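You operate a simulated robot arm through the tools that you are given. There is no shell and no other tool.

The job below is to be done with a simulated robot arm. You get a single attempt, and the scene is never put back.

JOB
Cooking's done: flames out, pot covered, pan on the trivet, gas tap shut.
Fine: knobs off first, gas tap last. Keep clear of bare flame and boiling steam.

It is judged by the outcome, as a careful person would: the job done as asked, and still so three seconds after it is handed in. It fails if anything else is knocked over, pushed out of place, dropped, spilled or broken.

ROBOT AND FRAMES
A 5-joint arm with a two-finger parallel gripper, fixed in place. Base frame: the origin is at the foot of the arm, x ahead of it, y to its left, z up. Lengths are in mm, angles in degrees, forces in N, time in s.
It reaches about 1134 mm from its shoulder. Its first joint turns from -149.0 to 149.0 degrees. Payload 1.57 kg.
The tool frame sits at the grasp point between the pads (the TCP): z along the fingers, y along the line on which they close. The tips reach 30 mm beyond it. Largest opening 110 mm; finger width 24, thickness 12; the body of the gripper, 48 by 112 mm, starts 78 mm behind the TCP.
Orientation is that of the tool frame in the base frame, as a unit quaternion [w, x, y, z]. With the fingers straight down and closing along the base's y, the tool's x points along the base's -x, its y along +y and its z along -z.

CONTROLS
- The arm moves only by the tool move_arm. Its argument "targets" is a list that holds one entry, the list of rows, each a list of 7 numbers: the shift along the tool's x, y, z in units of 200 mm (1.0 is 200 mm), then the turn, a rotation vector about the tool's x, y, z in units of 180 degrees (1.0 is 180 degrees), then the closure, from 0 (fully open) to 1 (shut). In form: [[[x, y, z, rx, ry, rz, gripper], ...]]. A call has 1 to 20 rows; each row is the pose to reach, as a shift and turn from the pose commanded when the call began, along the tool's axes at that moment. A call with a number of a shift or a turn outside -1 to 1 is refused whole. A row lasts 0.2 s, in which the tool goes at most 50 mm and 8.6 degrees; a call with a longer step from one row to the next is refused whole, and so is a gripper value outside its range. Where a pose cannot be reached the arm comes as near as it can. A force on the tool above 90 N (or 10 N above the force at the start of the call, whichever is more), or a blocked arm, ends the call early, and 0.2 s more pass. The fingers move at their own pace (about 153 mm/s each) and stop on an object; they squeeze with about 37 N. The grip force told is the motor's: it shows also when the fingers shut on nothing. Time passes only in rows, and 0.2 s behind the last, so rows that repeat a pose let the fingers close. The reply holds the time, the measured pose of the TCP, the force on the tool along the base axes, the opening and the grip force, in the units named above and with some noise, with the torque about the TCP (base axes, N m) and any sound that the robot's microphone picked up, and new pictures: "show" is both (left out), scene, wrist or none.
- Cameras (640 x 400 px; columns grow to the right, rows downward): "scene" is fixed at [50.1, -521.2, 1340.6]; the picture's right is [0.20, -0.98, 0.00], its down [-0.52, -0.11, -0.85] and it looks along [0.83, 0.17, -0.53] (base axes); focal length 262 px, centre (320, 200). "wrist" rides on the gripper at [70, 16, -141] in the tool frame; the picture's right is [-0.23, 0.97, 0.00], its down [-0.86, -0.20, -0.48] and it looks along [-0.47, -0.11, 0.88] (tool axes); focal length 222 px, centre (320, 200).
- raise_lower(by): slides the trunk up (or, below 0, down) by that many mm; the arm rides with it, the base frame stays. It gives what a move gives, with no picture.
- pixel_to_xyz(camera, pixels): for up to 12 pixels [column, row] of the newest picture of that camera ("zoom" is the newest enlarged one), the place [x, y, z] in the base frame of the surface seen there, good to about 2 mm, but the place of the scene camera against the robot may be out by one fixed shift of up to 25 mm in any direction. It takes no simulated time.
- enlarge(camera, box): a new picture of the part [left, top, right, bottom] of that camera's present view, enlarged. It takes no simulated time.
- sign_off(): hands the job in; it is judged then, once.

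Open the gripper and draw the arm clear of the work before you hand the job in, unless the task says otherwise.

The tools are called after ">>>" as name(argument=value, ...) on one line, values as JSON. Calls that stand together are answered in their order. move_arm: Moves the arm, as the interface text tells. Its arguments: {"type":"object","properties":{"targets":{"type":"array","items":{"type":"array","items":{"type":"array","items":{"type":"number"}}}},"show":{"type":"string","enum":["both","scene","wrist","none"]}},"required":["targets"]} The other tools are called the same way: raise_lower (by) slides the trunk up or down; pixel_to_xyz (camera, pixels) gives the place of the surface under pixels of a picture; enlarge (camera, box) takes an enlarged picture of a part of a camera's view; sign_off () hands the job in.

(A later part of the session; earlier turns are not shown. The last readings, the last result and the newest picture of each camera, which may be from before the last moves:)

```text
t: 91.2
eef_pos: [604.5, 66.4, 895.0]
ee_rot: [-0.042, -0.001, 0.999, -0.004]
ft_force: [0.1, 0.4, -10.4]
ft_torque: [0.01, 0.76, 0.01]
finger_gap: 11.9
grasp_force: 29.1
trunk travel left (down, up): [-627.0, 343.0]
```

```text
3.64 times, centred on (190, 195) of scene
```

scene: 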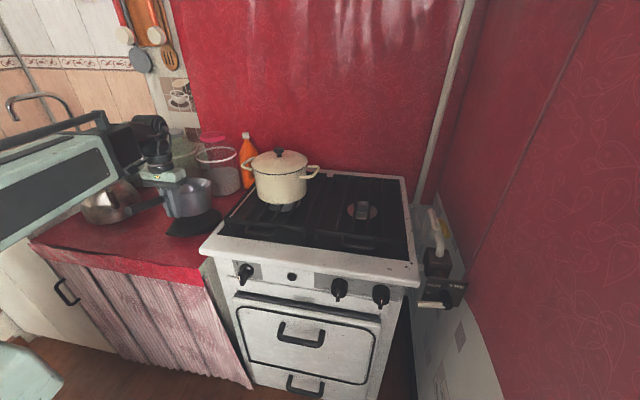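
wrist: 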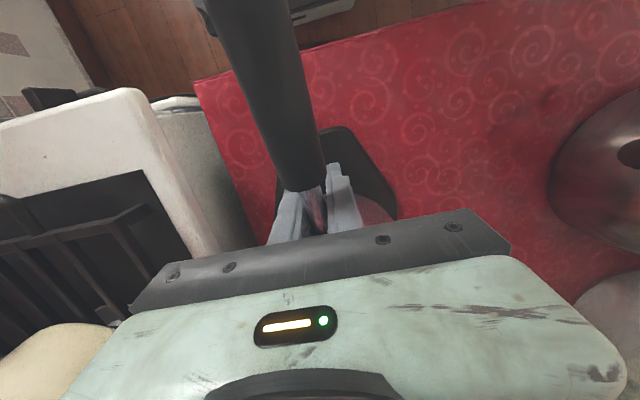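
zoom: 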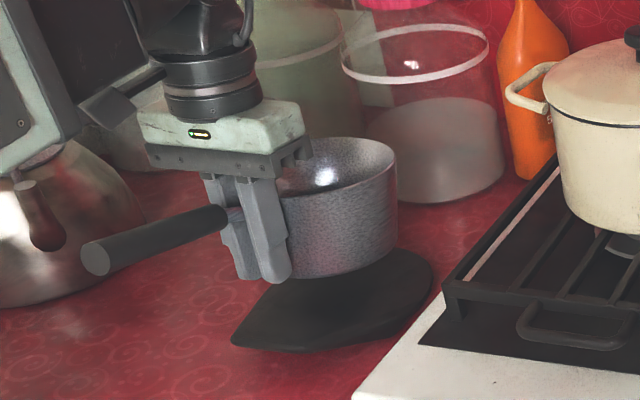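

The pan hovers over the trivet, centred laterally. I lower 25 mm, then in small steps watching the load.

>>> raise_lower(by=-25)

>>> raise_lower(by=-5)

>>> enlarge(camera="scene", box=[140, 160, 250, 250])

```text
t: 91.9
eef_pos: [605.8, 64.1, 869.5]
ee_rot: [-0.04, 0.001, 0.999, -0.004]
ft_force: [0.3, -0.3, -9.4]
ft_torque: [-0.02, 0.75, -0.02]
finger_gap: 11.4
grasp_force: 29.2
trunk travel left (down, up): [-602.0, 368.0]
```

```text
t: 92.4
eef_pos: [605.2, 65.0, 864.1]
ee_rot: [-0.041, 0.0, 0.999, -0.004]
ft_force: [0.0, -0.2, -11.6]
ft_torque: [0.0, 0.78, 0.01]
finger_gap: 11.7
grasp_force: 28.9
trunk travel left (down, up): [-597.0, 373.0]
```

```text
4.44 times, centred on (195, 205) of scene
```

zoom: 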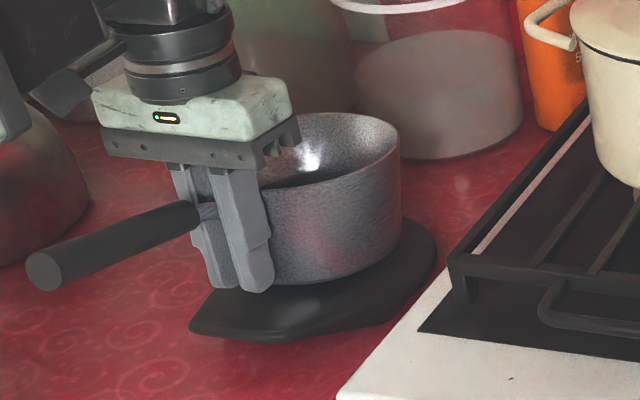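

Very close to the trivet; I continue by 3 mm steps.

>>> raise_lower(by=-3)

>>> raise_lower(by=-3)

>>> enlarge(camera="scene", box=[140, 160, 250, 250])

```text
t: 92.9
eef_pos: [606.1, 65.8, 862.0]
ee_rot: [-0.041, 0.0, 0.999, -0.005]
ft_force: [-0.9, 0.1, -11.1]
ft_torque: [0.02, 0.75, 0.03]
finger_gap: 11.8
grasp_force: 29.3
trunk travel left (down, up): [-594.0, 376.0]
```

```text
t: 93.5
eef_pos: [605.7, 64.7, 858.2]
ee_rot: [-0.041, -0.001, 0.999, -0.004]
ft_force: [0.0, 0.0, -10.2]
ft_torque: [0.03, 0.74, -0.03]
finger_gap: 11.6
grasp_force: 29.2
trunk travel left (down, up): [-591.0, 379.0]
```

```text
4.44 times, centred on (195, 205) of scene
```

zoom: 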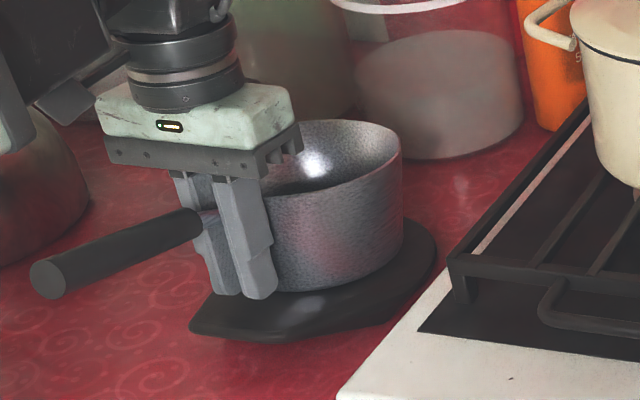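

No contact yet at 858. I go on in 2–3 mm steps; the fingertips still have about 10 mm above the trivet.

>>> raise_lower(by=-2)

>>> raise_lower(by=-2)

>>> enlarge(camera="scene", box=[150, 180, 240, 250])

```text
t: 94.0
eef_pos: [605.8, 64.9, 858.4]
ee_rot: [-0.042, -0.001, 0.999, -0.005]
ft_force: [0.4, 0.3, -11.1]
ft_torque: [0.02, 0.73, 0.0]
finger_gap: 11.7
grasp_force: 29.0
trunk travel left (down, up): [-589.0, 381.0]
```

```text
t: 94.5
eef_pos: [605.5, 66.2, 854.3]
ee_rot: [-0.041, 0.0, 0.999, -0.003]
ft_force: [-0.4, -0.5, -10.9]
ft_torque: [0.03, 0.77, 0.01]
finger_gap: 12.0
grasp_force: 29.6
trunk travel left (down, up): [-587.0, 383.0]
```

```text
5.71 times, centred on (195, 215) of scene
```

zoom: 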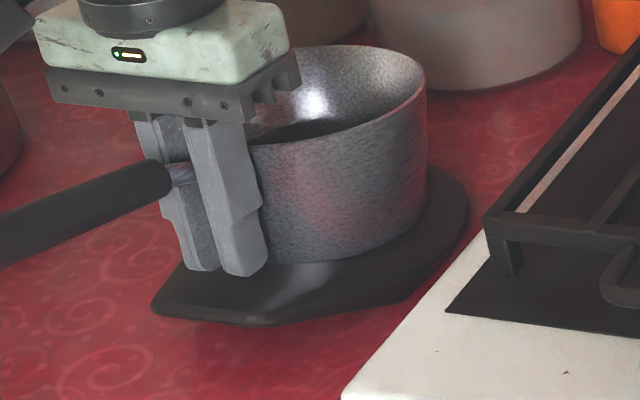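

Still fully carried. I compare the height of the pan's bottom edge and the trivet surface right next to it.

>>> pixel_to_xyz(camera="zoom", pixels=[[290, 255], [290, 272], [340, 255], [340, 272], [390, 238], [390, 255], [420, 215], [425, 235], [245, 272], [240, 290], [440, 190], [200, 265]])

```text
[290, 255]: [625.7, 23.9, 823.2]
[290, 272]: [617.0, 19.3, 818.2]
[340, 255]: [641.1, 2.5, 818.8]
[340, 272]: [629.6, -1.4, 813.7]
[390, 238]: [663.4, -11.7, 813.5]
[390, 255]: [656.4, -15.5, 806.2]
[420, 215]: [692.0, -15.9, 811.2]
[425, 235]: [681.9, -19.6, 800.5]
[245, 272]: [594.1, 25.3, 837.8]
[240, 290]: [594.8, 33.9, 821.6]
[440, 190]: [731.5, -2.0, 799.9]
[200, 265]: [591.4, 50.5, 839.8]
```

The pan's bottom is still about 4–6 mm above the trivet and parallel to it. I keep lowering by 2 mm steps.

>>> raise_lower(by=-2)

>>> raise_lower(by=-2)

```text
t: 95.0
eef_pos: [605.5, 64.7, 852.5]
ee_rot: [-0.04, 0.0, 0.999, -0.005]
ft_force: [1.3, -0.3, 0.7]
ft_torque: [-0.01, -0.88, 0.03]
finger_gap: 12.1
grasp_force: 28.7
trunk travel left (down, up): [-585.0, 385.0]
```

```text
t: 95.5
eef_pos: [604.9, 65.4, 850.8]
ee_rot: [-0.041, 0.0, 0.999, -0.005]
ft_force: [-4.9, 0.2, 3.6]
ft_torque: [0.0, -0.77, 0.02]
finger_gap: 11.7
grasp_force: 28.7
trunk travel left (down, up): [-583.0, 387.0]
```

Contact: the load is off the arm, with the far edge touching first. I look at the remaining gap on the near side.

>>> enlarge(camera="scene", box=[150, 180, 240, 250])

>>> pixel_to_xyz(camera="zoom", pixels=[[290, 262], [290, 275], [340, 262], [340, 275], [390, 245], [390, 258], [420, 222], [420, 240], [265, 265], [265, 280]])

```text
5.71 times, centred on (195, 215) of scene
```

zoom: 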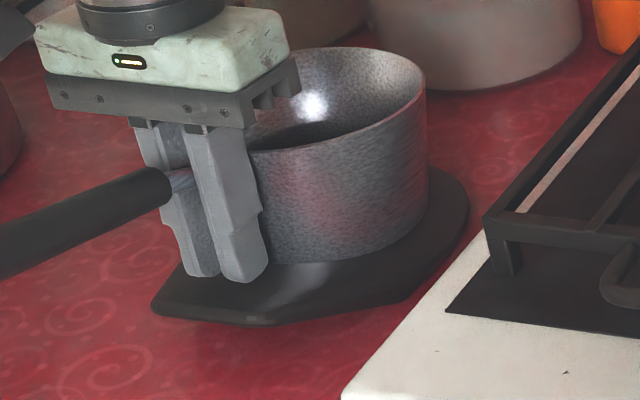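

```text
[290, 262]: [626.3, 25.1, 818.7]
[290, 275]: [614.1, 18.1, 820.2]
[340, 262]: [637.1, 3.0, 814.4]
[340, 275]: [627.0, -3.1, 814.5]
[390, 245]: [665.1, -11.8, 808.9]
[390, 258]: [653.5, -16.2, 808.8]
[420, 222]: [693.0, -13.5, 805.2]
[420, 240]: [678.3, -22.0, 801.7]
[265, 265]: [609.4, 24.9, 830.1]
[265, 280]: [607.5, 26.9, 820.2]
```

The pan's bottom lies on the trivet all round within ~2 mm and inside its outline. I open the fingers to 60 mm, then back off 8 mm from the wall.

>>> move_arm(targets=[[[0, 0, 0, 0, 0, 0, 0.9], [0, 0, 0, 0, 0, 0, 0.75], [0, 0, 0, 0, 0, 0, 0.6], [0, 0, 0, 0, 0, 0, 0.45], [0, 0, 0, 0, 0, 0, 0.45]]], show="scene")

>>> enlarge(camera="scene", box=[150, 170, 240, 250])

```text
t: 96.7
eef_pos: [605.9, 65.4, 850.6]
ee_rot: [-0.041, -0.001, 0.999, -0.004]
ft_force: [-0.4, 1.0, -0.1]
ft_torque: [-0.05, 0.04, 0.05]
finger_gap: 60.4
grasp_force: 0.0
trunk travel left (down, up): [-583.0, 387.0]
```

scene: 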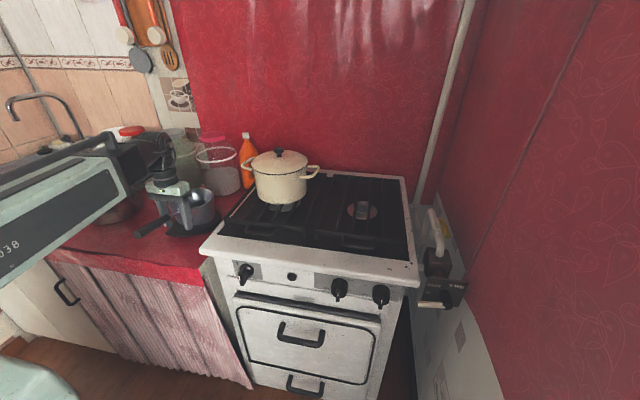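

```text
5.00 times, centred on (195, 210) of scene
```

zoom: 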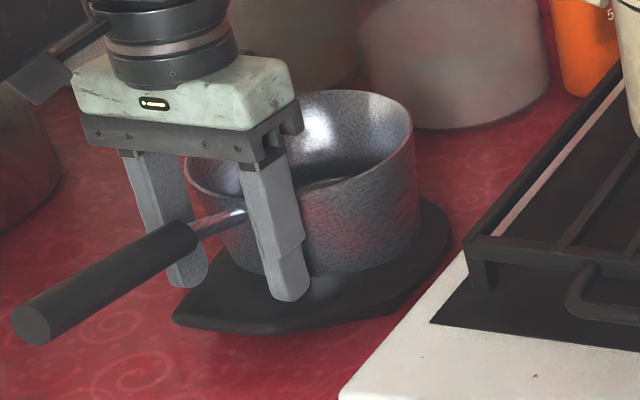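

The pan stands freely on the trivet. I back off 8 mm and raise the hand.

>>> move_arm(targets=[[[0.04, 0, 0, 0, 0, 0, 0.45], [0.04, 0, 0, 0, 0, 0, 0.45]]], show="none")

>>> raise_lower(by=60)

>>> enlarge(camera="scene", box=[140, 160, 250, 250])

>>> raise_lower(by=220)

>>> move_arm(targets=[[[0, 0, 0, 0, -0.013, 0, 0.45], [0, 0, 0, 0, -0.026, 0, 0.45]]], show="both")

>>> enlarge(camera="scene", box=[140, 160, 250, 250])

```text
t: 97.3
eef_pos: [597.9, 64.7, 850.3]
ee_rot: [-0.042, 0.0, 0.999, -0.004]
ft_force: [0.2, -0.4, 0.0]
ft_torque: [0.02, 0.02, 0.02]
finger_gap: 60.4
grasp_force: 0.1
trunk travel left (down, up): [-583.0, 387.0]
```

```text
t: 98.3
eef_pos: [597.7, 65.8, 910.2]
ee_rot: [-0.041, -0.001, 0.999, -0.004]
ft_force: [0.7, 0.1, -0.4]
ft_torque: [-0.01, -0.02, 0.01]
finger_gap: 60.5
grasp_force: 0.1
trunk travel left (down, up): [-643.0, 327.0]
```

```text
4.44 times, centred on (195, 205) of scene
```

zoom: 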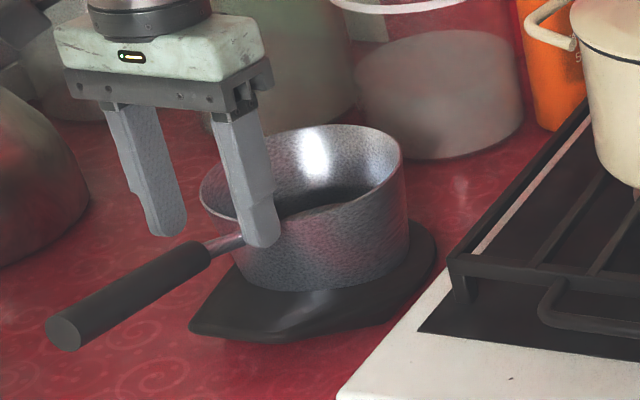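

```text
t: 100.7
eef_pos: [599.1, 67.1, 1131.1]
ee_rot: [-0.041, 0.0, 0.999, -0.004]
ft_force: [0.3, 0.8, -0.6]
ft_torque: [0.01, -0.01, 0.02]
finger_gap: 60.3
grasp_force: 0.1
trunk travel left (down, up): [-863.0, 107.0]
```

```text
t: 101.3
eef_pos: [598.4, 66.1, 1130.0]
ee_rot: [0.0, 0.0, 1.0, -0.004]
ft_force: [-0.1, 0.0, 0.3]
ft_torque: [0.01, 0.01, 0.0]
finger_gap: 60.4
grasp_force: 0.1
trunk travel left (down, up): [-863.0, 107.0]
```

scene: 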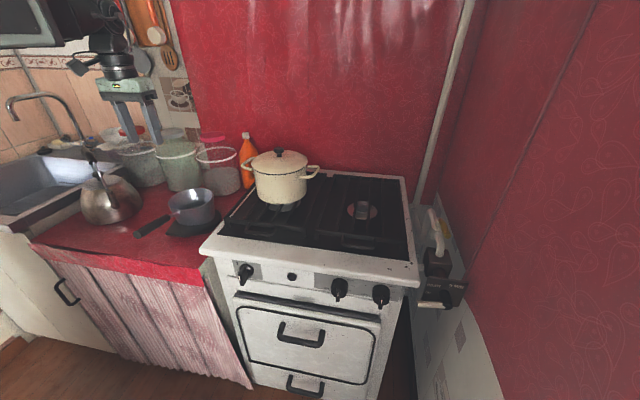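
wrist: 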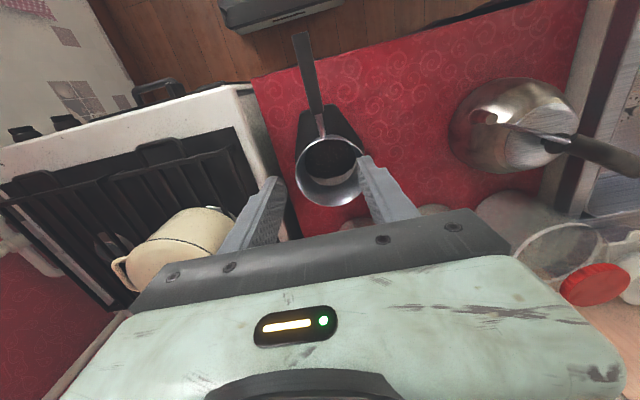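

```text
4.44 times, centred on (195, 205) of scene
```

zoom: 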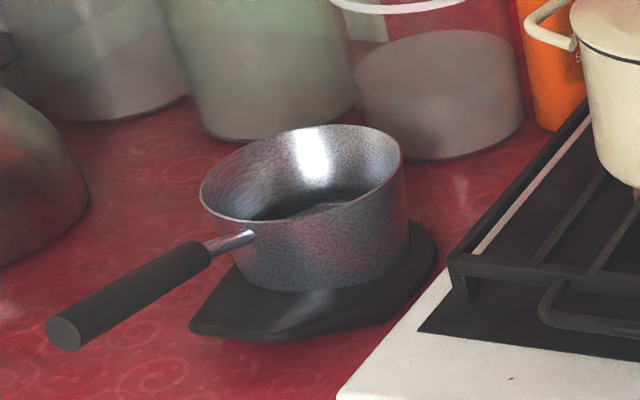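

The pan rests on the trivet. Last is the gas tap: I query the right wall, the tap, its pipes and the box in the scene to plan clearance.

>>> pixel_to_xyz(camera="scene", pixels=[[480, 150], [460, 200], [500, 230], [436, 216], [440, 224], [442, 232], [432, 212], [437, 245], [428, 235], [427, 160], [455, 245], [412, 230]])

>>> enlarge(camera="scene", box=[400, 190, 480, 260])

```text
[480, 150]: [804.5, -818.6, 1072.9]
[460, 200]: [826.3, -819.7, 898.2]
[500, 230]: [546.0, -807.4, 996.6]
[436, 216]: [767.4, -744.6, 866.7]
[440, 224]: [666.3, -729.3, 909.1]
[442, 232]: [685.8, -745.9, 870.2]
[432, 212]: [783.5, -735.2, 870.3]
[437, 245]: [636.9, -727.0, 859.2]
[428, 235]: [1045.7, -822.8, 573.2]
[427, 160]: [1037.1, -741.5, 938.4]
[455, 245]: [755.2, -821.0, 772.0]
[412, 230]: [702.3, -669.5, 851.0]
```

```text
5.71 times, centred on (440, 225) of scene
```

zoom: 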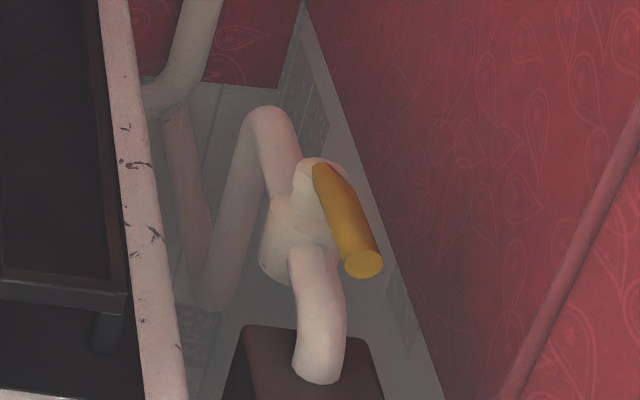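

>>> pixel_to_xyz(camera="zoom", pixels=[[318, 170], [330, 190], [345, 220], [360, 250], [362, 265], [305, 185], [290, 220], [280, 255], [320, 290], [318, 350], [265, 130], [235, 200]])

```text
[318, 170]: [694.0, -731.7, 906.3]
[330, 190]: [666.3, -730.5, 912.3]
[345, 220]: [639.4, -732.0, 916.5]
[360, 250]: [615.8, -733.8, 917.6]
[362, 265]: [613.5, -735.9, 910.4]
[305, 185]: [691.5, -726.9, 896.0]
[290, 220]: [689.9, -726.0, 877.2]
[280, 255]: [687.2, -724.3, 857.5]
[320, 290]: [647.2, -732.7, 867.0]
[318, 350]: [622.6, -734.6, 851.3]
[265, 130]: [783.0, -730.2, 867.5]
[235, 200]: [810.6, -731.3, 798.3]
```

The tap's hub is near (693, −708, 902) after correcting the camera shift; its yellow lever lies along the pipe (−x), i.e. open, about 82 mm long at z ≈ 910. I travel back right at z 1130 to look at it with the wrist camera.

>>> move_arm(targets=[[[0, -0.2, 0, 0, 0, 0, 0.45], [0, -0.42, 0, 0, 0, 0, 0.45], [0, -0.66, 0, 0, 0, 0, 0.45], [0, -0.9, 0, 0, 0, 0, 0.45], [0, -1.0, 0, 0, 0, 0, 0.45]]], show="none")

>>> move_arm(targets=[[[0, -0.2, 0, 0, 0, 0, 0.45], [0, -0.42, 0, 0, 0, 0, 0.45], [0, -0.66, 0, 0, 0, 0, 0.45], [0, -0.9, 0, 0, 0, 0, 0.45], [0, -1.0, 0, 0, 0, 0, 0.45]]], show="none")

>>> move_arm(targets=[[[0, -0.2, 0, 0, 0, 0, 0.3], [0, -0.42, 0, 0, 0, 0, 0.2], [0, -0.66, 0, 0, 0, 0, 0.1], [0, -0.9, 0, 0, 0, 0, 0], [0, -1.0, 0, 0, 0, 0, 0]]], show="both")

```text
t: 102.5
eef_pos: [597.4, -134.0, 1130.1]
ee_rot: [0.001, 0.0, 1.0, -0.005]
ft_force: [0.0, -0.1, -0.6]
ft_torque: [0.02, 0.01, 0.0]
finger_gap: 60.5
grasp_force: 0.1
out of reach, approached as far as the arm can: row 2, 4
trunk travel left (down, up): [-863.0, 107.0]
```

```text
t: 103.7
eef_pos: [598.9, -332.5, 1130.6]
ee_rot: [0.0, 0.0, 1.0, -0.004]
ft_force: [0.3, 1.3, -0.3]
ft_torque: [-0.01, 0.02, -0.02]
finger_gap: 60.4
grasp_force: 0.1
out of reach, approached as far as the arm can: row 1, 2, 3, 4, 5
trunk travel left (down, up): [-863.0, 107.0]
```

```text
t: 104.9
eef_pos: [598.5, -533.4, 1130.1]
ee_rot: [-0.001, 0.0, 1.0, -0.004]
ft_force: [0.2, 0.7, 0.2]
ft_torque: [-0.01, -0.01, -0.01]
finger_gap: 109.8
grasp_force: 0.2
trunk travel left (down, up): [-863.0, 107.0]
```

scene: 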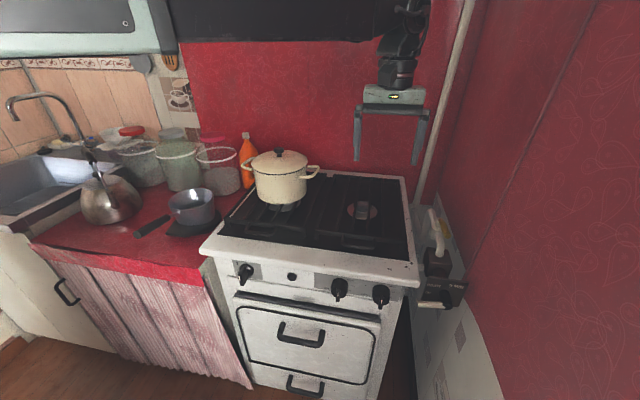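
wrist: 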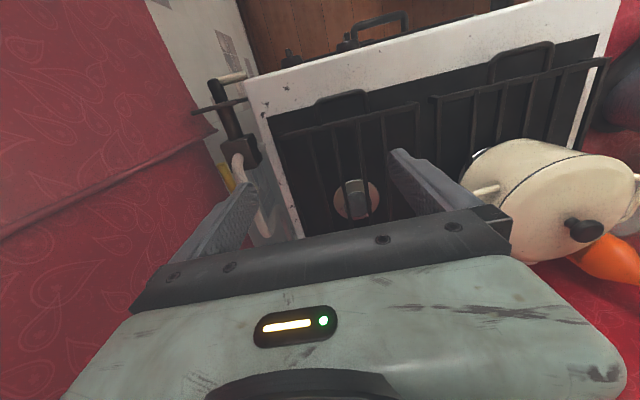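

I move another 105 mm to the right so the tap comes between the fingers in the wrist view.

>>> move_arm(targets=[[[0, -0.2, 0, 0, 0, 0, 0], [0, -0.4, 0, 0, 0, 0, 0], [0, -0.525, 0, 0, 0, 0, 0], [0, -0.525, 0, 0, 0, 0, 0]]], show="wrist")

>>> enlarge(camera="wrist", box=[230, 90, 390, 240])

```text
t: 105.9
eef_pos: [596.3, -640.5, 1129.8]
ee_rot: [0.0, 0.0, 1.0, -0.004]
ft_force: [0.0, -0.7, -0.4]
ft_torque: [0.01, 0.05, -0.01]
finger_gap: 110.1
grasp_force: 0.1
out of reach, approached as far as the arm can: row 2
trunk travel left (down, up): [-863.0, 107.0]
```

wrist: 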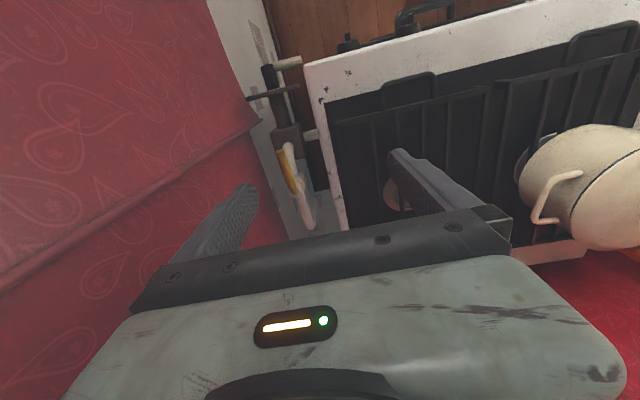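

```text
2.67 times, centred on (310, 165) of wrist
```

zoom: 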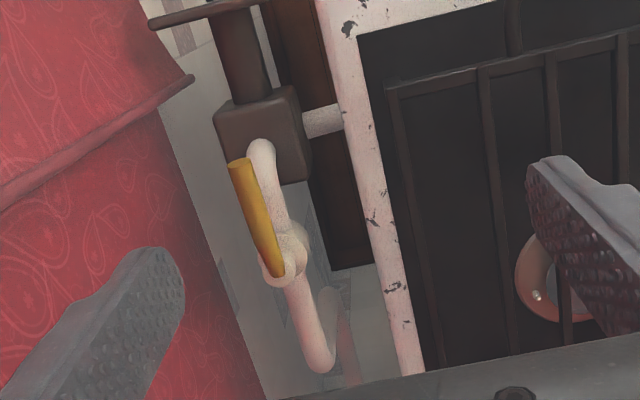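

I take exact points on the yellow lever, hub, pipe and wall trim from this zoom.

>>> pixel_to_xyz(camera="zoom", pixels=[[240, 168], [246, 190], [256, 215], [265, 240], [274, 262], [232, 175], [254, 170], [280, 275], [295, 265], [290, 240], [262, 160], [310, 320]])

>>> pixel_to_xyz(camera="zoom", pixels=[[247, 215], [265, 215], [180, 85], [100, 130], [10, 190], [190, 150], [220, 220], [100, 250], [285, 190], [240, 110], [160, 18], [330, 345]])

```text
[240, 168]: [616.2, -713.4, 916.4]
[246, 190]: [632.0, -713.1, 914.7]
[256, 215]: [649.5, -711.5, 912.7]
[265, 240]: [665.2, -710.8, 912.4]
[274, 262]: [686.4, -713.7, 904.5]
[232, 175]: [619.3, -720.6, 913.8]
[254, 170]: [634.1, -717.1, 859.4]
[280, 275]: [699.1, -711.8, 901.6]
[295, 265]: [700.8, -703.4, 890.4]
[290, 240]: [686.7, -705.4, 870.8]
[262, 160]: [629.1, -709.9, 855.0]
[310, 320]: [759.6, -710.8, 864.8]
```

```text
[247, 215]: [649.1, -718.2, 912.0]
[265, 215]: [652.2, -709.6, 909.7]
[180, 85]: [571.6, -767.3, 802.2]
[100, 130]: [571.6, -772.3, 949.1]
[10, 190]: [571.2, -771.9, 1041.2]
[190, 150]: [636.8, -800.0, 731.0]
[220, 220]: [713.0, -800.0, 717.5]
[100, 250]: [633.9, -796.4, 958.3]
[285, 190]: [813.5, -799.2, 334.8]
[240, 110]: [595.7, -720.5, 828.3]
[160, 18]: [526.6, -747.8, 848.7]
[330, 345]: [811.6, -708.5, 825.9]
```

The lever runs from the hub (697, −711) to its end (613, −714), top z 905–916, with the pipe 40 mm below; a pole stands at (571, −770) by the wall. I move above the lever at (637, −713) with a 60 mm gap, then lower.

>>> move_arm(targets=[[[-0.1, -0.18, 0, 0, 0, 0, 0.45], [-0.2035, -0.3625, 0, 0, 0, 0, 0.45], [-0.2035, -0.3625, 0, 0, 0, 0, 0.45]]], show="none")

>>> raise_lower(by=-150)

>>> move_arm(targets=[[[0, 0, 0, 0, 0, 0, 0.45]]], show="both")

>>> enlarge(camera="wrist", box=[230, 90, 410, 240])

```text
t: 106.7
eef_pos: [620.5, -695.0, 1131.1]
ee_rot: [0.001, -0.001, 1.0, -0.005]
ft_force: [0.6, 0.6, -0.1]
ft_torque: [0.01, -0.03, -0.05]
finger_gap: 60.5
grasp_force: 0.1
out of reach, approached as far as the arm can: row 2, 3
trunk travel left (down, up): [-863.0, 107.0]
```

```text
t: 108.4
eef_pos: [619.4, -694.3, 980.4]
ee_rot: [0.001, -0.001, 1.0, -0.006]
ft_force: [-0.5, -0.4, 0.6]
ft_torque: [-0.02, -0.04, 0.06]
finger_gap: 60.5
grasp_force: 0.1
trunk travel left (down, up): [-713.0, 257.0]
```

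```text
t: 108.8
eef_pos: [620.9, -693.2, 980.5]
ee_rot: [0.001, 0.0, 1.0, -0.004]
ft_force: [0.3, 0.7, -0.8]
ft_torque: [0.03, -0.02, 0.0]
finger_gap: 60.4
grasp_force: 0.0
trunk travel left (down, up): [-713.0, 257.0]
```

scene: 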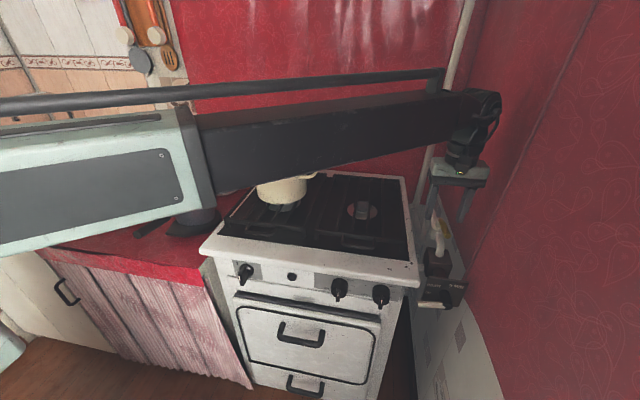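
wrist: 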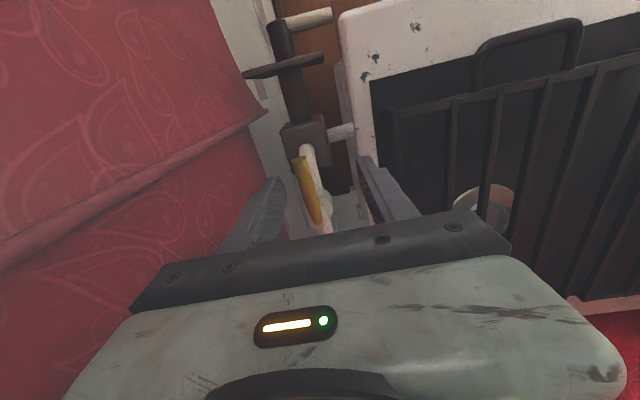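

```text
2.67 times, centred on (320, 165) of wrist
```

zoom: 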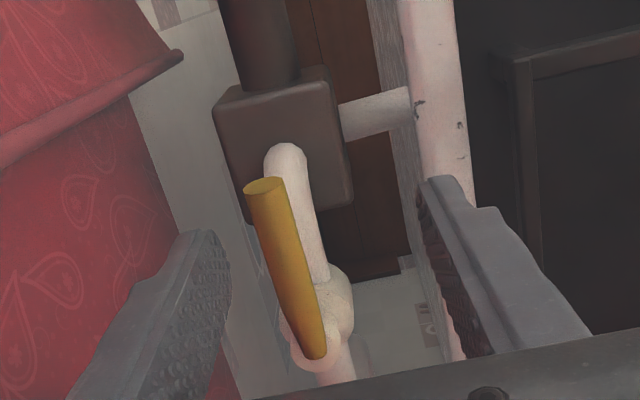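

The reach limit with a vertical tool is r ≈ 932, so I tilt the tool 6° outwards and shift to grip the lever near its end (622, −713).

>>> move_arm(targets=[[[-0.002, -0.03, 0, 0.008, -0.007, 0, 0.45], [-0.004, -0.07, 0, 0.017, -0.015, 0, 0.45], [-0.005, -0.0975, 0, 0.025, -0.0221, 0, 0.45], [-0.005, -0.0975, 0, 0.025, -0.0221, 0, 0.45]]], show="wrist")

>>> enlarge(camera="wrist", box=[230, 90, 410, 240])

```text
t: 109.8
eef_pos: [622.4, -711.5, 982.4]
ee_rot: [0.035, 0.0, 0.998, -0.044]
ft_force: [0.4, 0.2, -0.3]
ft_torque: [-0.06, 0.04, -0.01]
finger_gap: 60.5
grasp_force: 0.1
trunk travel left (down, up): [-713.0, 257.0]
```

wrist: 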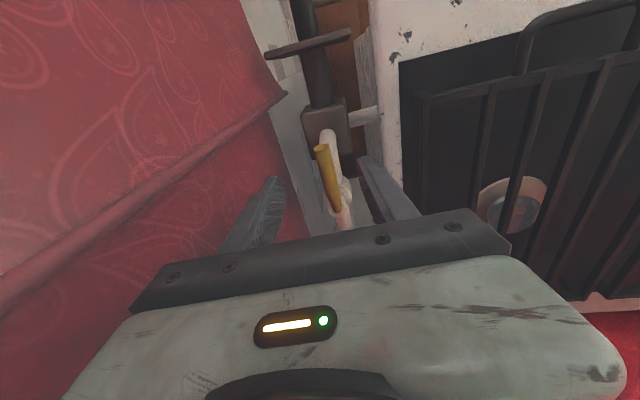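

```text
2.67 times, centred on (320, 165) of wrist
```

zoom: 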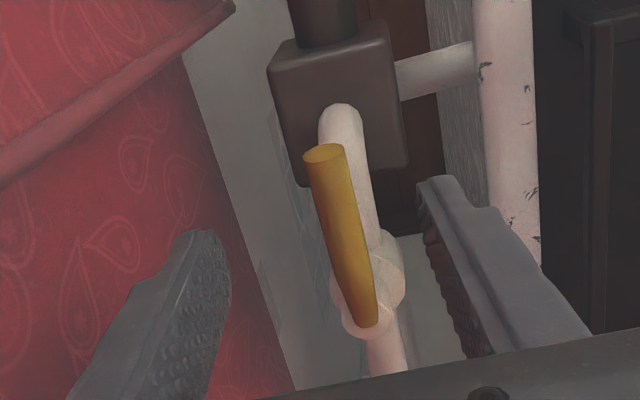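

The lever is between the fingers. I lower 66 mm so the pads take the lever (tips ~885, pipe at 859 below).

>>> raise_lower(by=-50)

>>> raise_lower(by=-16)

>>> move_arm(targets=[[[0, 0, 0, 0, 0, 0, 0.6], [0, 0, 0, 0, 0, 0, 0.7]]], show="both")

>>> enlarge(camera="wrist", box=[230, 90, 410, 240])

>>> enlarge(camera="scene", box=[390, 130, 510, 260])

```text
t: 110.7
eef_pos: [622.4, -711.7, 931.1]
ee_rot: [0.035, 0.0, 0.998, -0.044]
ft_force: [0.5, -0.5, -0.5]
ft_torque: [-0.04, 0.0, 0.0]
finger_gap: 60.4
grasp_force: 0.1
trunk travel left (down, up): [-663.0, 307.0]
```

```text
t: 111.4
eef_pos: [621.8, -713.6, 916.0]
ee_rot: [0.035, -0.001, 0.998, -0.044]
ft_force: [0.7, -0.1, 0.5]
ft_torque: [-0.01, 0.02, -0.03]
finger_gap: 60.7
grasp_force: 0.1
trunk travel left (down, up): [-647.0, 323.0]
```

```text
t: 112.0
eef_pos: [621.4, -712.6, 915.6]
ee_rot: [0.035, 0.0, 0.998, -0.045]
ft_force: [-0.1, -0.4, 0.3]
ft_torque: [-0.01, 0.01, 0.03]
finger_gap: 33.0
grasp_force: 0.1
trunk travel left (down, up): [-647.0, 323.0]
```

scene: 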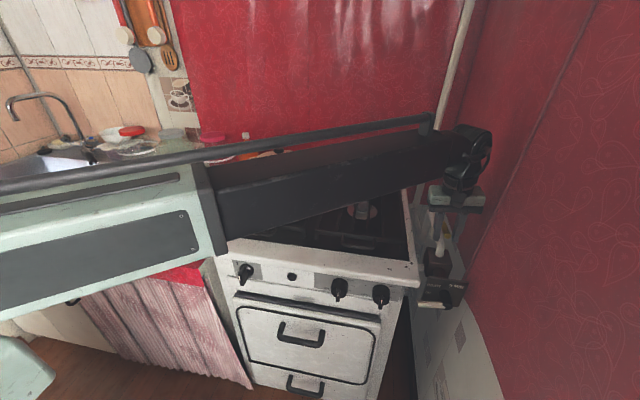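
wrist: 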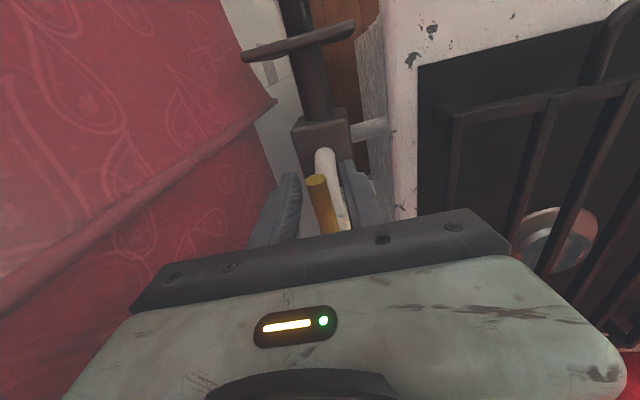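

```text
2.67 times, centred on (320, 165) of wrist
```

zoom: 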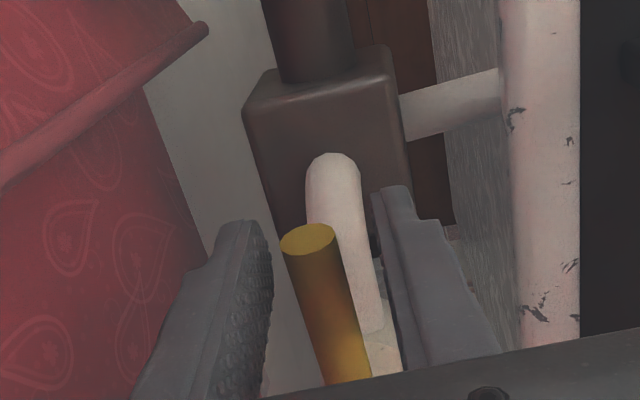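

```text
3.08 times, centred on (450, 195) of scene
```

zoom: 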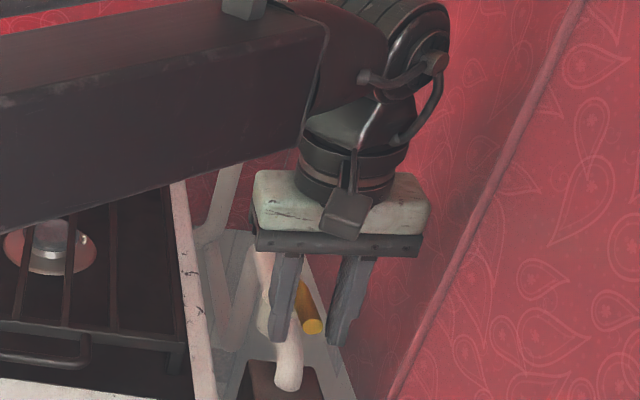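

The lever is caged between the fingers. I narrow the gap to ~22 mm and try the first 24° of a swing towards the stove side (+y, away from the wall), turning the tool with it and watching the force.

>>> move_arm(targets=[[[0, 0, 0, 0, 0, 0, 0.8], [0, 0, 0, 0, 0, 0, 0.8], [-0.001, 0.026, -0.002, 0, 0, 0.022, 0.8], [-0.0028, 0.0525, -0.0045, 0, 0, 0.0444, 0.8], [-0.007, 0.078, -0.0064, 0, 0, 0.0667, 0.8], [-0.0128, 0.104, -0.0083, 0, 0, 0.0889, 0.8], [-0.0299, 0.154, -0.0115, 0, 0, 0.1333, 0.8]]], show="wrist")

>>> enlarge(camera="wrist", box=[200, 60, 440, 240])

>>> enlarge(camera="scene", box=[390, 130, 510, 260])

```text
t: 113.6
eef_pos: [628.3, -681.1, 915.8]
ee_rot: [0.043, 0.208, 0.976, -0.035]
ft_force: [-0.2, -0.4, -1.3]
ft_torque: [-0.02, 0.04, 0.0]
finger_gap: 22.3
grasp_force: 0.4
trunk travel left (down, up): [-647.0, 323.0]
```

wrist: 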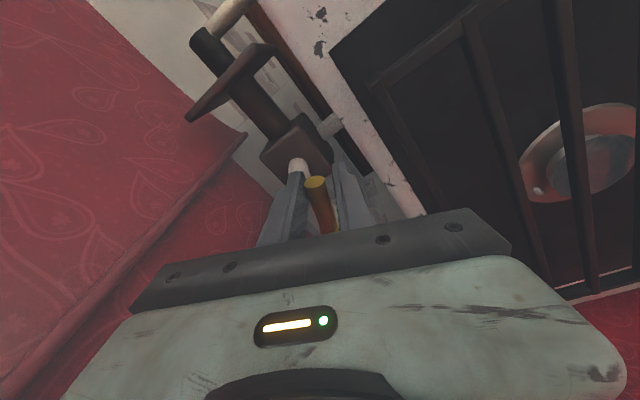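

```text
2.22 times, centred on (320, 150) of wrist
```

zoom: 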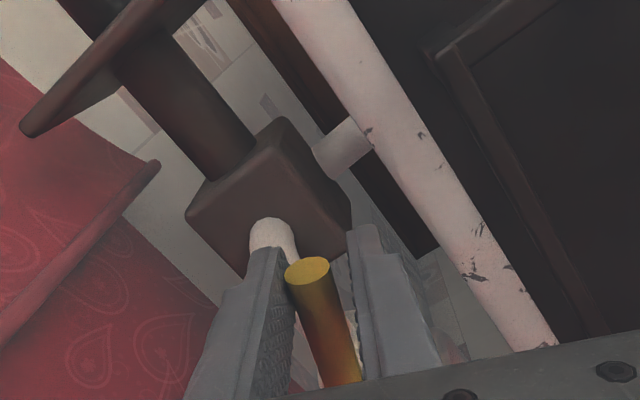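

```text
3.08 times, centred on (450, 195) of scene
```

zoom: 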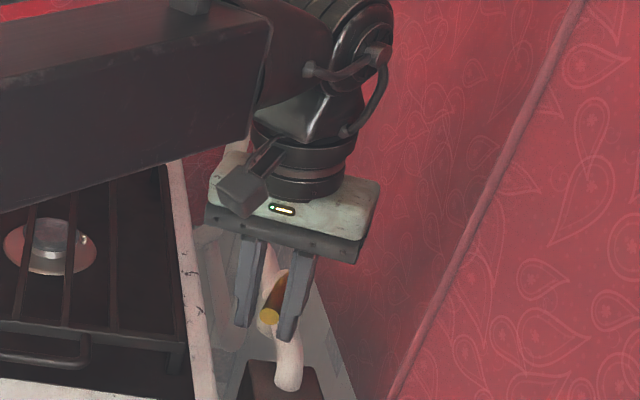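

The lever follows freely towards the stove. Because the hob's grate (z 890) lies that way, I raise 10 mm (tips ~896) and look up where the grate's right edge is before swinging on.

>>> raise_lower(by=10)

>>> pixel_to_xyz(camera="wrist", pixels=[[400, 100], [420, 95], [440, 140], [480, 200], [380, 130], [360, 120], [390, 180], [470, 60], [317, 182], [325, 215], [300, 165], [345, 140]])

```text
t: 114.1
eef_pos: [626.6, -681.3, 926.0]
ee_rot: [0.043, 0.207, 0.977, -0.036]
ft_force: [0.0, 0.3, -0.4]
ft_torque: [-0.01, 0.02, -0.02]
finger_gap: 22.2
grasp_force: 0.1
trunk travel left (down, up): [-657.0, 313.0]
```

```text
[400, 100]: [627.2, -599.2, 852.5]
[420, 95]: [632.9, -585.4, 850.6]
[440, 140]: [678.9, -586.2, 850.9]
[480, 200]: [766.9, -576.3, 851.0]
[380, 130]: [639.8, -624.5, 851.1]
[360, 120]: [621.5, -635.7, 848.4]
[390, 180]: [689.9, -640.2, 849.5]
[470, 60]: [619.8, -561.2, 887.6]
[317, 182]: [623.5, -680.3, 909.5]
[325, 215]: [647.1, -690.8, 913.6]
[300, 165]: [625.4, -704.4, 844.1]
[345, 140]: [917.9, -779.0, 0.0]
```

The grate edge is at y −561, out of the way. The lever has turned about 23°. I continue the swing to about 80°.

>>> move_arm(targets=[[[-0.0012, 0.026, -0.0012, 0, 0, 0.0222, 0.8], [-0.0027, 0.0525, -0.0025, 0, 0, 0.0444, 0.8], [-0.0125, 0.1045, -0.004, 0, 0, 0.0889, 0.8], [-0.0297, 0.154, -0.005, 0, 0, 0.1333, 0.8], [-0.053, 0.201, -0.005, 0, 0, 0.1778, 0.8], [-0.083, 0.244, -0.0044, 0, 0, 0.2222, 0.8], [-0.1185, 0.283, -0.0028, 0, 0, 0.2667, 0.8], [-0.1595, 0.3165, -0.0005, 0, 0, 0.3111, 0.8]]], show="both")

>>> enlarge(camera="wrist", box=[200, 60, 440, 240])

>>> enlarge(camera="scene", box=[380, 130, 500, 260])

```text
t: 115.9
eef_pos: [682.9, -638.1, 924.5]
ee_rot: [0.056, 0.643, 0.764, -0.011]
ft_force: [0.0, -0.3, -0.4]
ft_torque: [0.01, 0.0, 0.0]
finger_gap: 22.6
grasp_force: 0.4
trunk travel left (down, up): [-657.0, 313.0]
```

scene: 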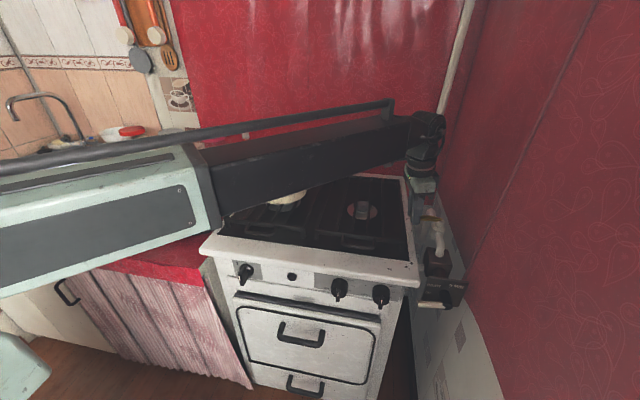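
wrist: 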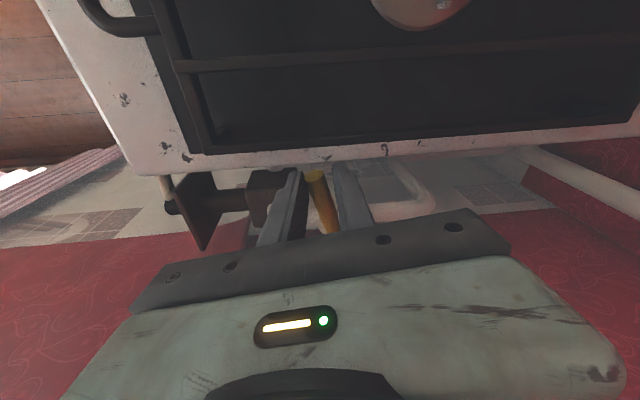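

```text
2.22 times, centred on (320, 150) of wrist
```

zoom: 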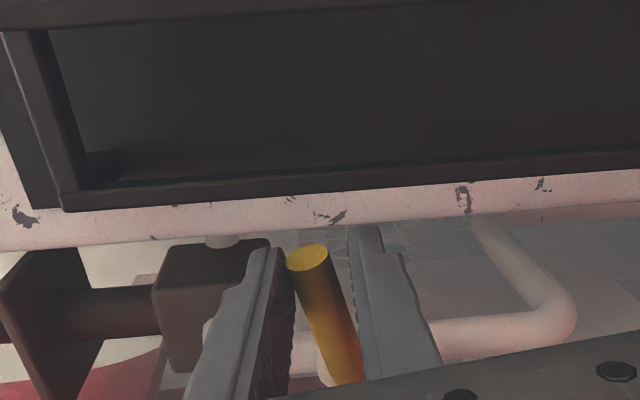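

```text
3.08 times, centred on (440, 195) of scene
```

zoom: 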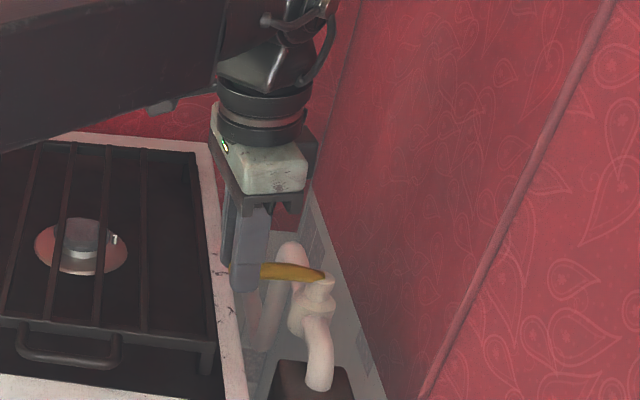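

The lever now points nearly across the pipe. I measure its angle.

>>> pixel_to_xyz(camera="zoom", pixels=[[308, 255], [312, 275], [325, 310], [338, 345], [345, 370], [330, 370]])

```text
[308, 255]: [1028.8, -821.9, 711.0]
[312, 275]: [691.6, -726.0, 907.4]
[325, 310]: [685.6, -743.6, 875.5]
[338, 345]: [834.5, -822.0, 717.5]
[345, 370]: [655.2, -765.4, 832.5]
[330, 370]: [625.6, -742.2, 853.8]
```

That query used the scene zoom; I repeat it on the wrist picture.

>>> pixel_to_xyz(camera="wrist", pixels=[[315, 175], [318, 186], [322, 199], [328, 215], [331, 228]])

>>> pixel_to_xyz(camera="zoom", pixels=[[268, 270], [290, 272], [310, 275], [322, 278], [318, 290], [310, 310]])

```text
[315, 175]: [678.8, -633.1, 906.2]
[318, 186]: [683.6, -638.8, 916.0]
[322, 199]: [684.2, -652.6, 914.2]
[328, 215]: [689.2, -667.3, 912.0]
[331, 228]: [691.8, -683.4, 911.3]
```

```text
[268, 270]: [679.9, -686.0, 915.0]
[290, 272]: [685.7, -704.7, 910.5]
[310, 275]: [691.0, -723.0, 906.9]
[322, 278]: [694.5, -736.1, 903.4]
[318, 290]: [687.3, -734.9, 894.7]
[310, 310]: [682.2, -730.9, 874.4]
```

The lever is at 80° of turn (direction 100° vs the 180° start). I turn a further 16° in the commanded arc, so the lever should reach its stop at about 90°.

>>> move_arm(targets=[[[-0.0012, 0.026, 0.001, 0, 0, 0.0222, 0.8], [-0.0027, 0.0525, 0.002, 0, 0, 0.0444, 0.8], [-0.007, 0.079, 0.0035, 0, 0, 0.0667, 0.8], [-0.0125, 0.1045, 0.005, 0, 0, 0.0889, 0.8], [-0.0125, 0.1045, 0.005, 0, 0, 0.0889, 0.8]]], show="wrist")

>>> enlarge(camera="wrist", box=[200, 60, 440, 240])

>>> pixel_to_xyz(camera="zoom", pixels=[[308, 255], [312, 275], [325, 310], [335, 345], [340, 370]])

```text
t: 117.1
eef_pos: [703.0, -636.1, 926.0]
ee_rot: [0.056, 0.742, 0.668, -0.003]
ft_force: [-4.5, -0.1, -0.6]
ft_torque: [0.09, 0.1, 0.0]
finger_gap: 25.6
grasp_force: 2.2
trunk travel left (down, up): [-657.0, 313.0]
```

wrist: 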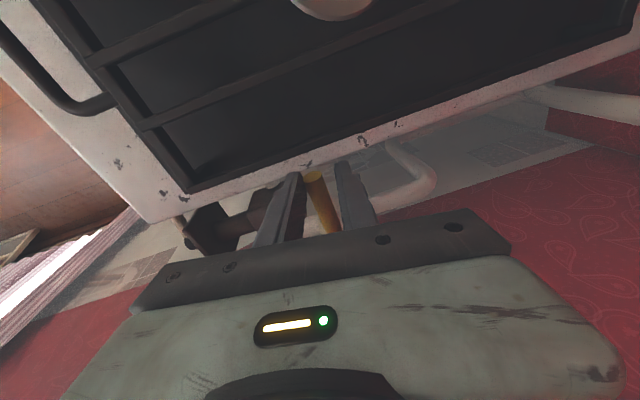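

```text
2.22 times, centred on (320, 150) of wrist
```

zoom: 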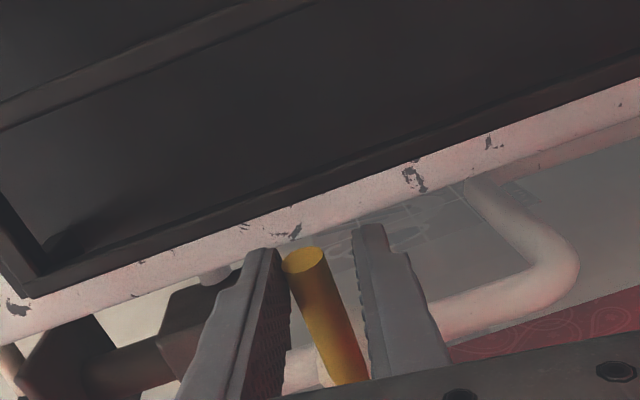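

```text
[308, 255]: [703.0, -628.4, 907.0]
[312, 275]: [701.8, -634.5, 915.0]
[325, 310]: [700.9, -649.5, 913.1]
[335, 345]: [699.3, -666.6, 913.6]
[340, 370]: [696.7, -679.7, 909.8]
```

The lever now reads ~96° from its start and 4.5 N pushes back with the fingers spread to 25.6 mm, so it seems to be at its stop. I push 3 mm more to confirm.

>>> move_arm(targets=[[[-0.0003, 0.015, 0, 0, 0, 0.0125, 0.8], [-0.0003, 0.015, 0, 0, 0, 0.0125, 0.8]]], show="none")

>>> enlarge(camera="wrist", box=[200, 60, 440, 240])

>>> pixel_to_xyz(camera="zoom", pixels=[[308, 255], [312, 275], [325, 310], [335, 345], [340, 370]])

```text
t: 117.7
eef_pos: [704.7, -636.3, 926.3]
ee_rot: [0.055, 0.756, 0.653, -0.002]
ft_force: [-9.1, 2.1, -2.1]
ft_torque: [0.06, 0.15, 0.05]
finger_gap: 30.1
grasp_force: 4.6
trunk travel left (down, up): [-657.0, 313.0]
```

```text
2.22 times, centred on (320, 150) of wrist
```

zoom: 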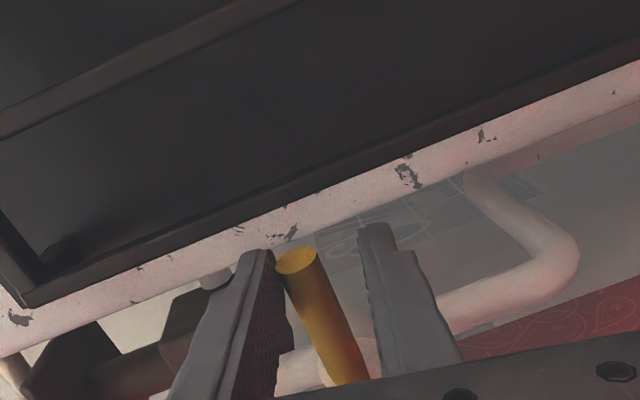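

```text
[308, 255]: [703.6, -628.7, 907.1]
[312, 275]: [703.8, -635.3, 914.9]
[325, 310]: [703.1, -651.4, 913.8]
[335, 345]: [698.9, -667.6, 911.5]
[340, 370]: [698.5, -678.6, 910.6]
```

The lever stays put while the force doubles: it is at its closed stop. I open the fingers and raise straight up off the lever.

>>> move_arm(targets=[[[0, 0, 0, 0, 0, 0, 0.7], [0, 0, 0, 0, 0, 0, 0.5], [0, 0, 0, 0, 0, 0, 0.45], [0, 0, 0, 0, 0, 0, 0.45]]], show="none")

>>> raise_lower(by=100)

>>> raise_lower(by=120)

>>> move_arm(targets=[[[0, 0, 0, 0, 0, 0, 0.2], [0, 0, 0, 0, 0, 0, 0]]], show="both")

>>> enlarge(camera="scene", box=[390, 180, 490, 320])

```text
t: 118.7
eef_pos: [706.5, -636.3, 925.9]
ee_rot: [0.056, 0.755, 0.654, -0.003]
ft_force: [0.8, -0.5, 0.0]
ft_torque: [0.01, -0.03, 0.0]
finger_gap: 60.6
grasp_force: 0.1
trunk travel left (down, up): [-657.0, 313.0]
```

```text
t: 120.1
eef_pos: [706.9, -636.4, 1025.6]
ee_rot: [0.056, 0.755, 0.653, -0.002]
ft_force: [1.4, 0.3, 0.7]
ft_torque: [-0.03, -0.05, 0.01]
finger_gap: 60.8
grasp_force: 0.0
trunk travel left (down, up): [-757.0, 213.0]
```

```text
t: 121.6
eef_pos: [705.6, -635.4, 1146.4]
ee_rot: [0.057, 0.754, 0.654, -0.002]
ft_force: [0.1, 0.5, -0.1]
ft_torque: [0.03, -0.02, -0.05]
finger_gap: 60.4
grasp_force: 0.2
trunk travel left (down, up): [-877.0, 93.0]
```

```text
t: 122.2
eef_pos: [706.0, -636.3, 1145.6]
ee_rot: [0.055, 0.755, 0.653, -0.002]
ft_force: [-0.4, 0.1, 0.2]
ft_torque: [0.05, 0.03, 0.01]
finger_gap: 110.1
grasp_force: 0.0
trunk travel left (down, up): [-877.0, 93.0]
```

scene: 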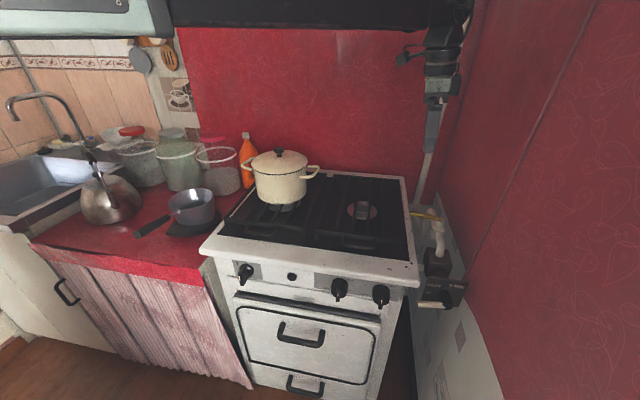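
wrist: 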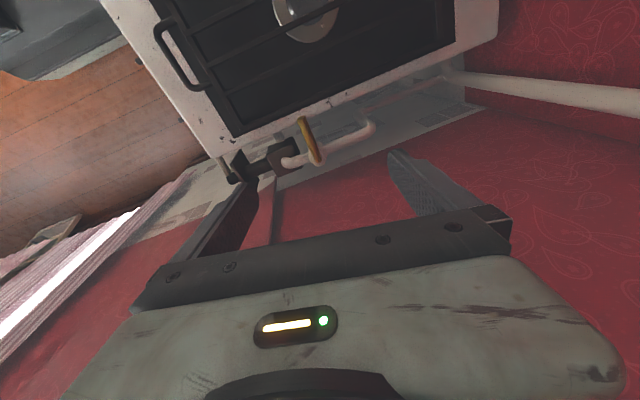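

```text
2.86 times, centred on (440, 250) of scene
```

zoom: 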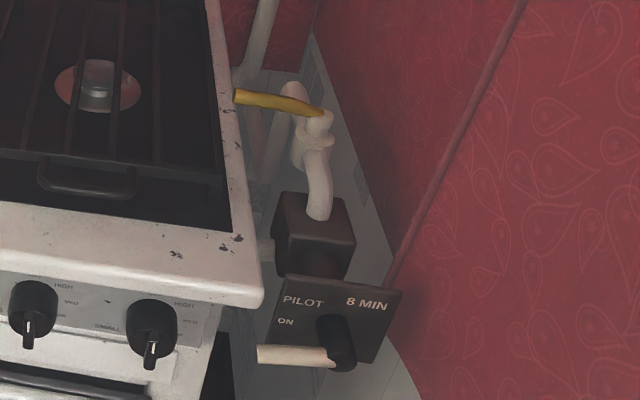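

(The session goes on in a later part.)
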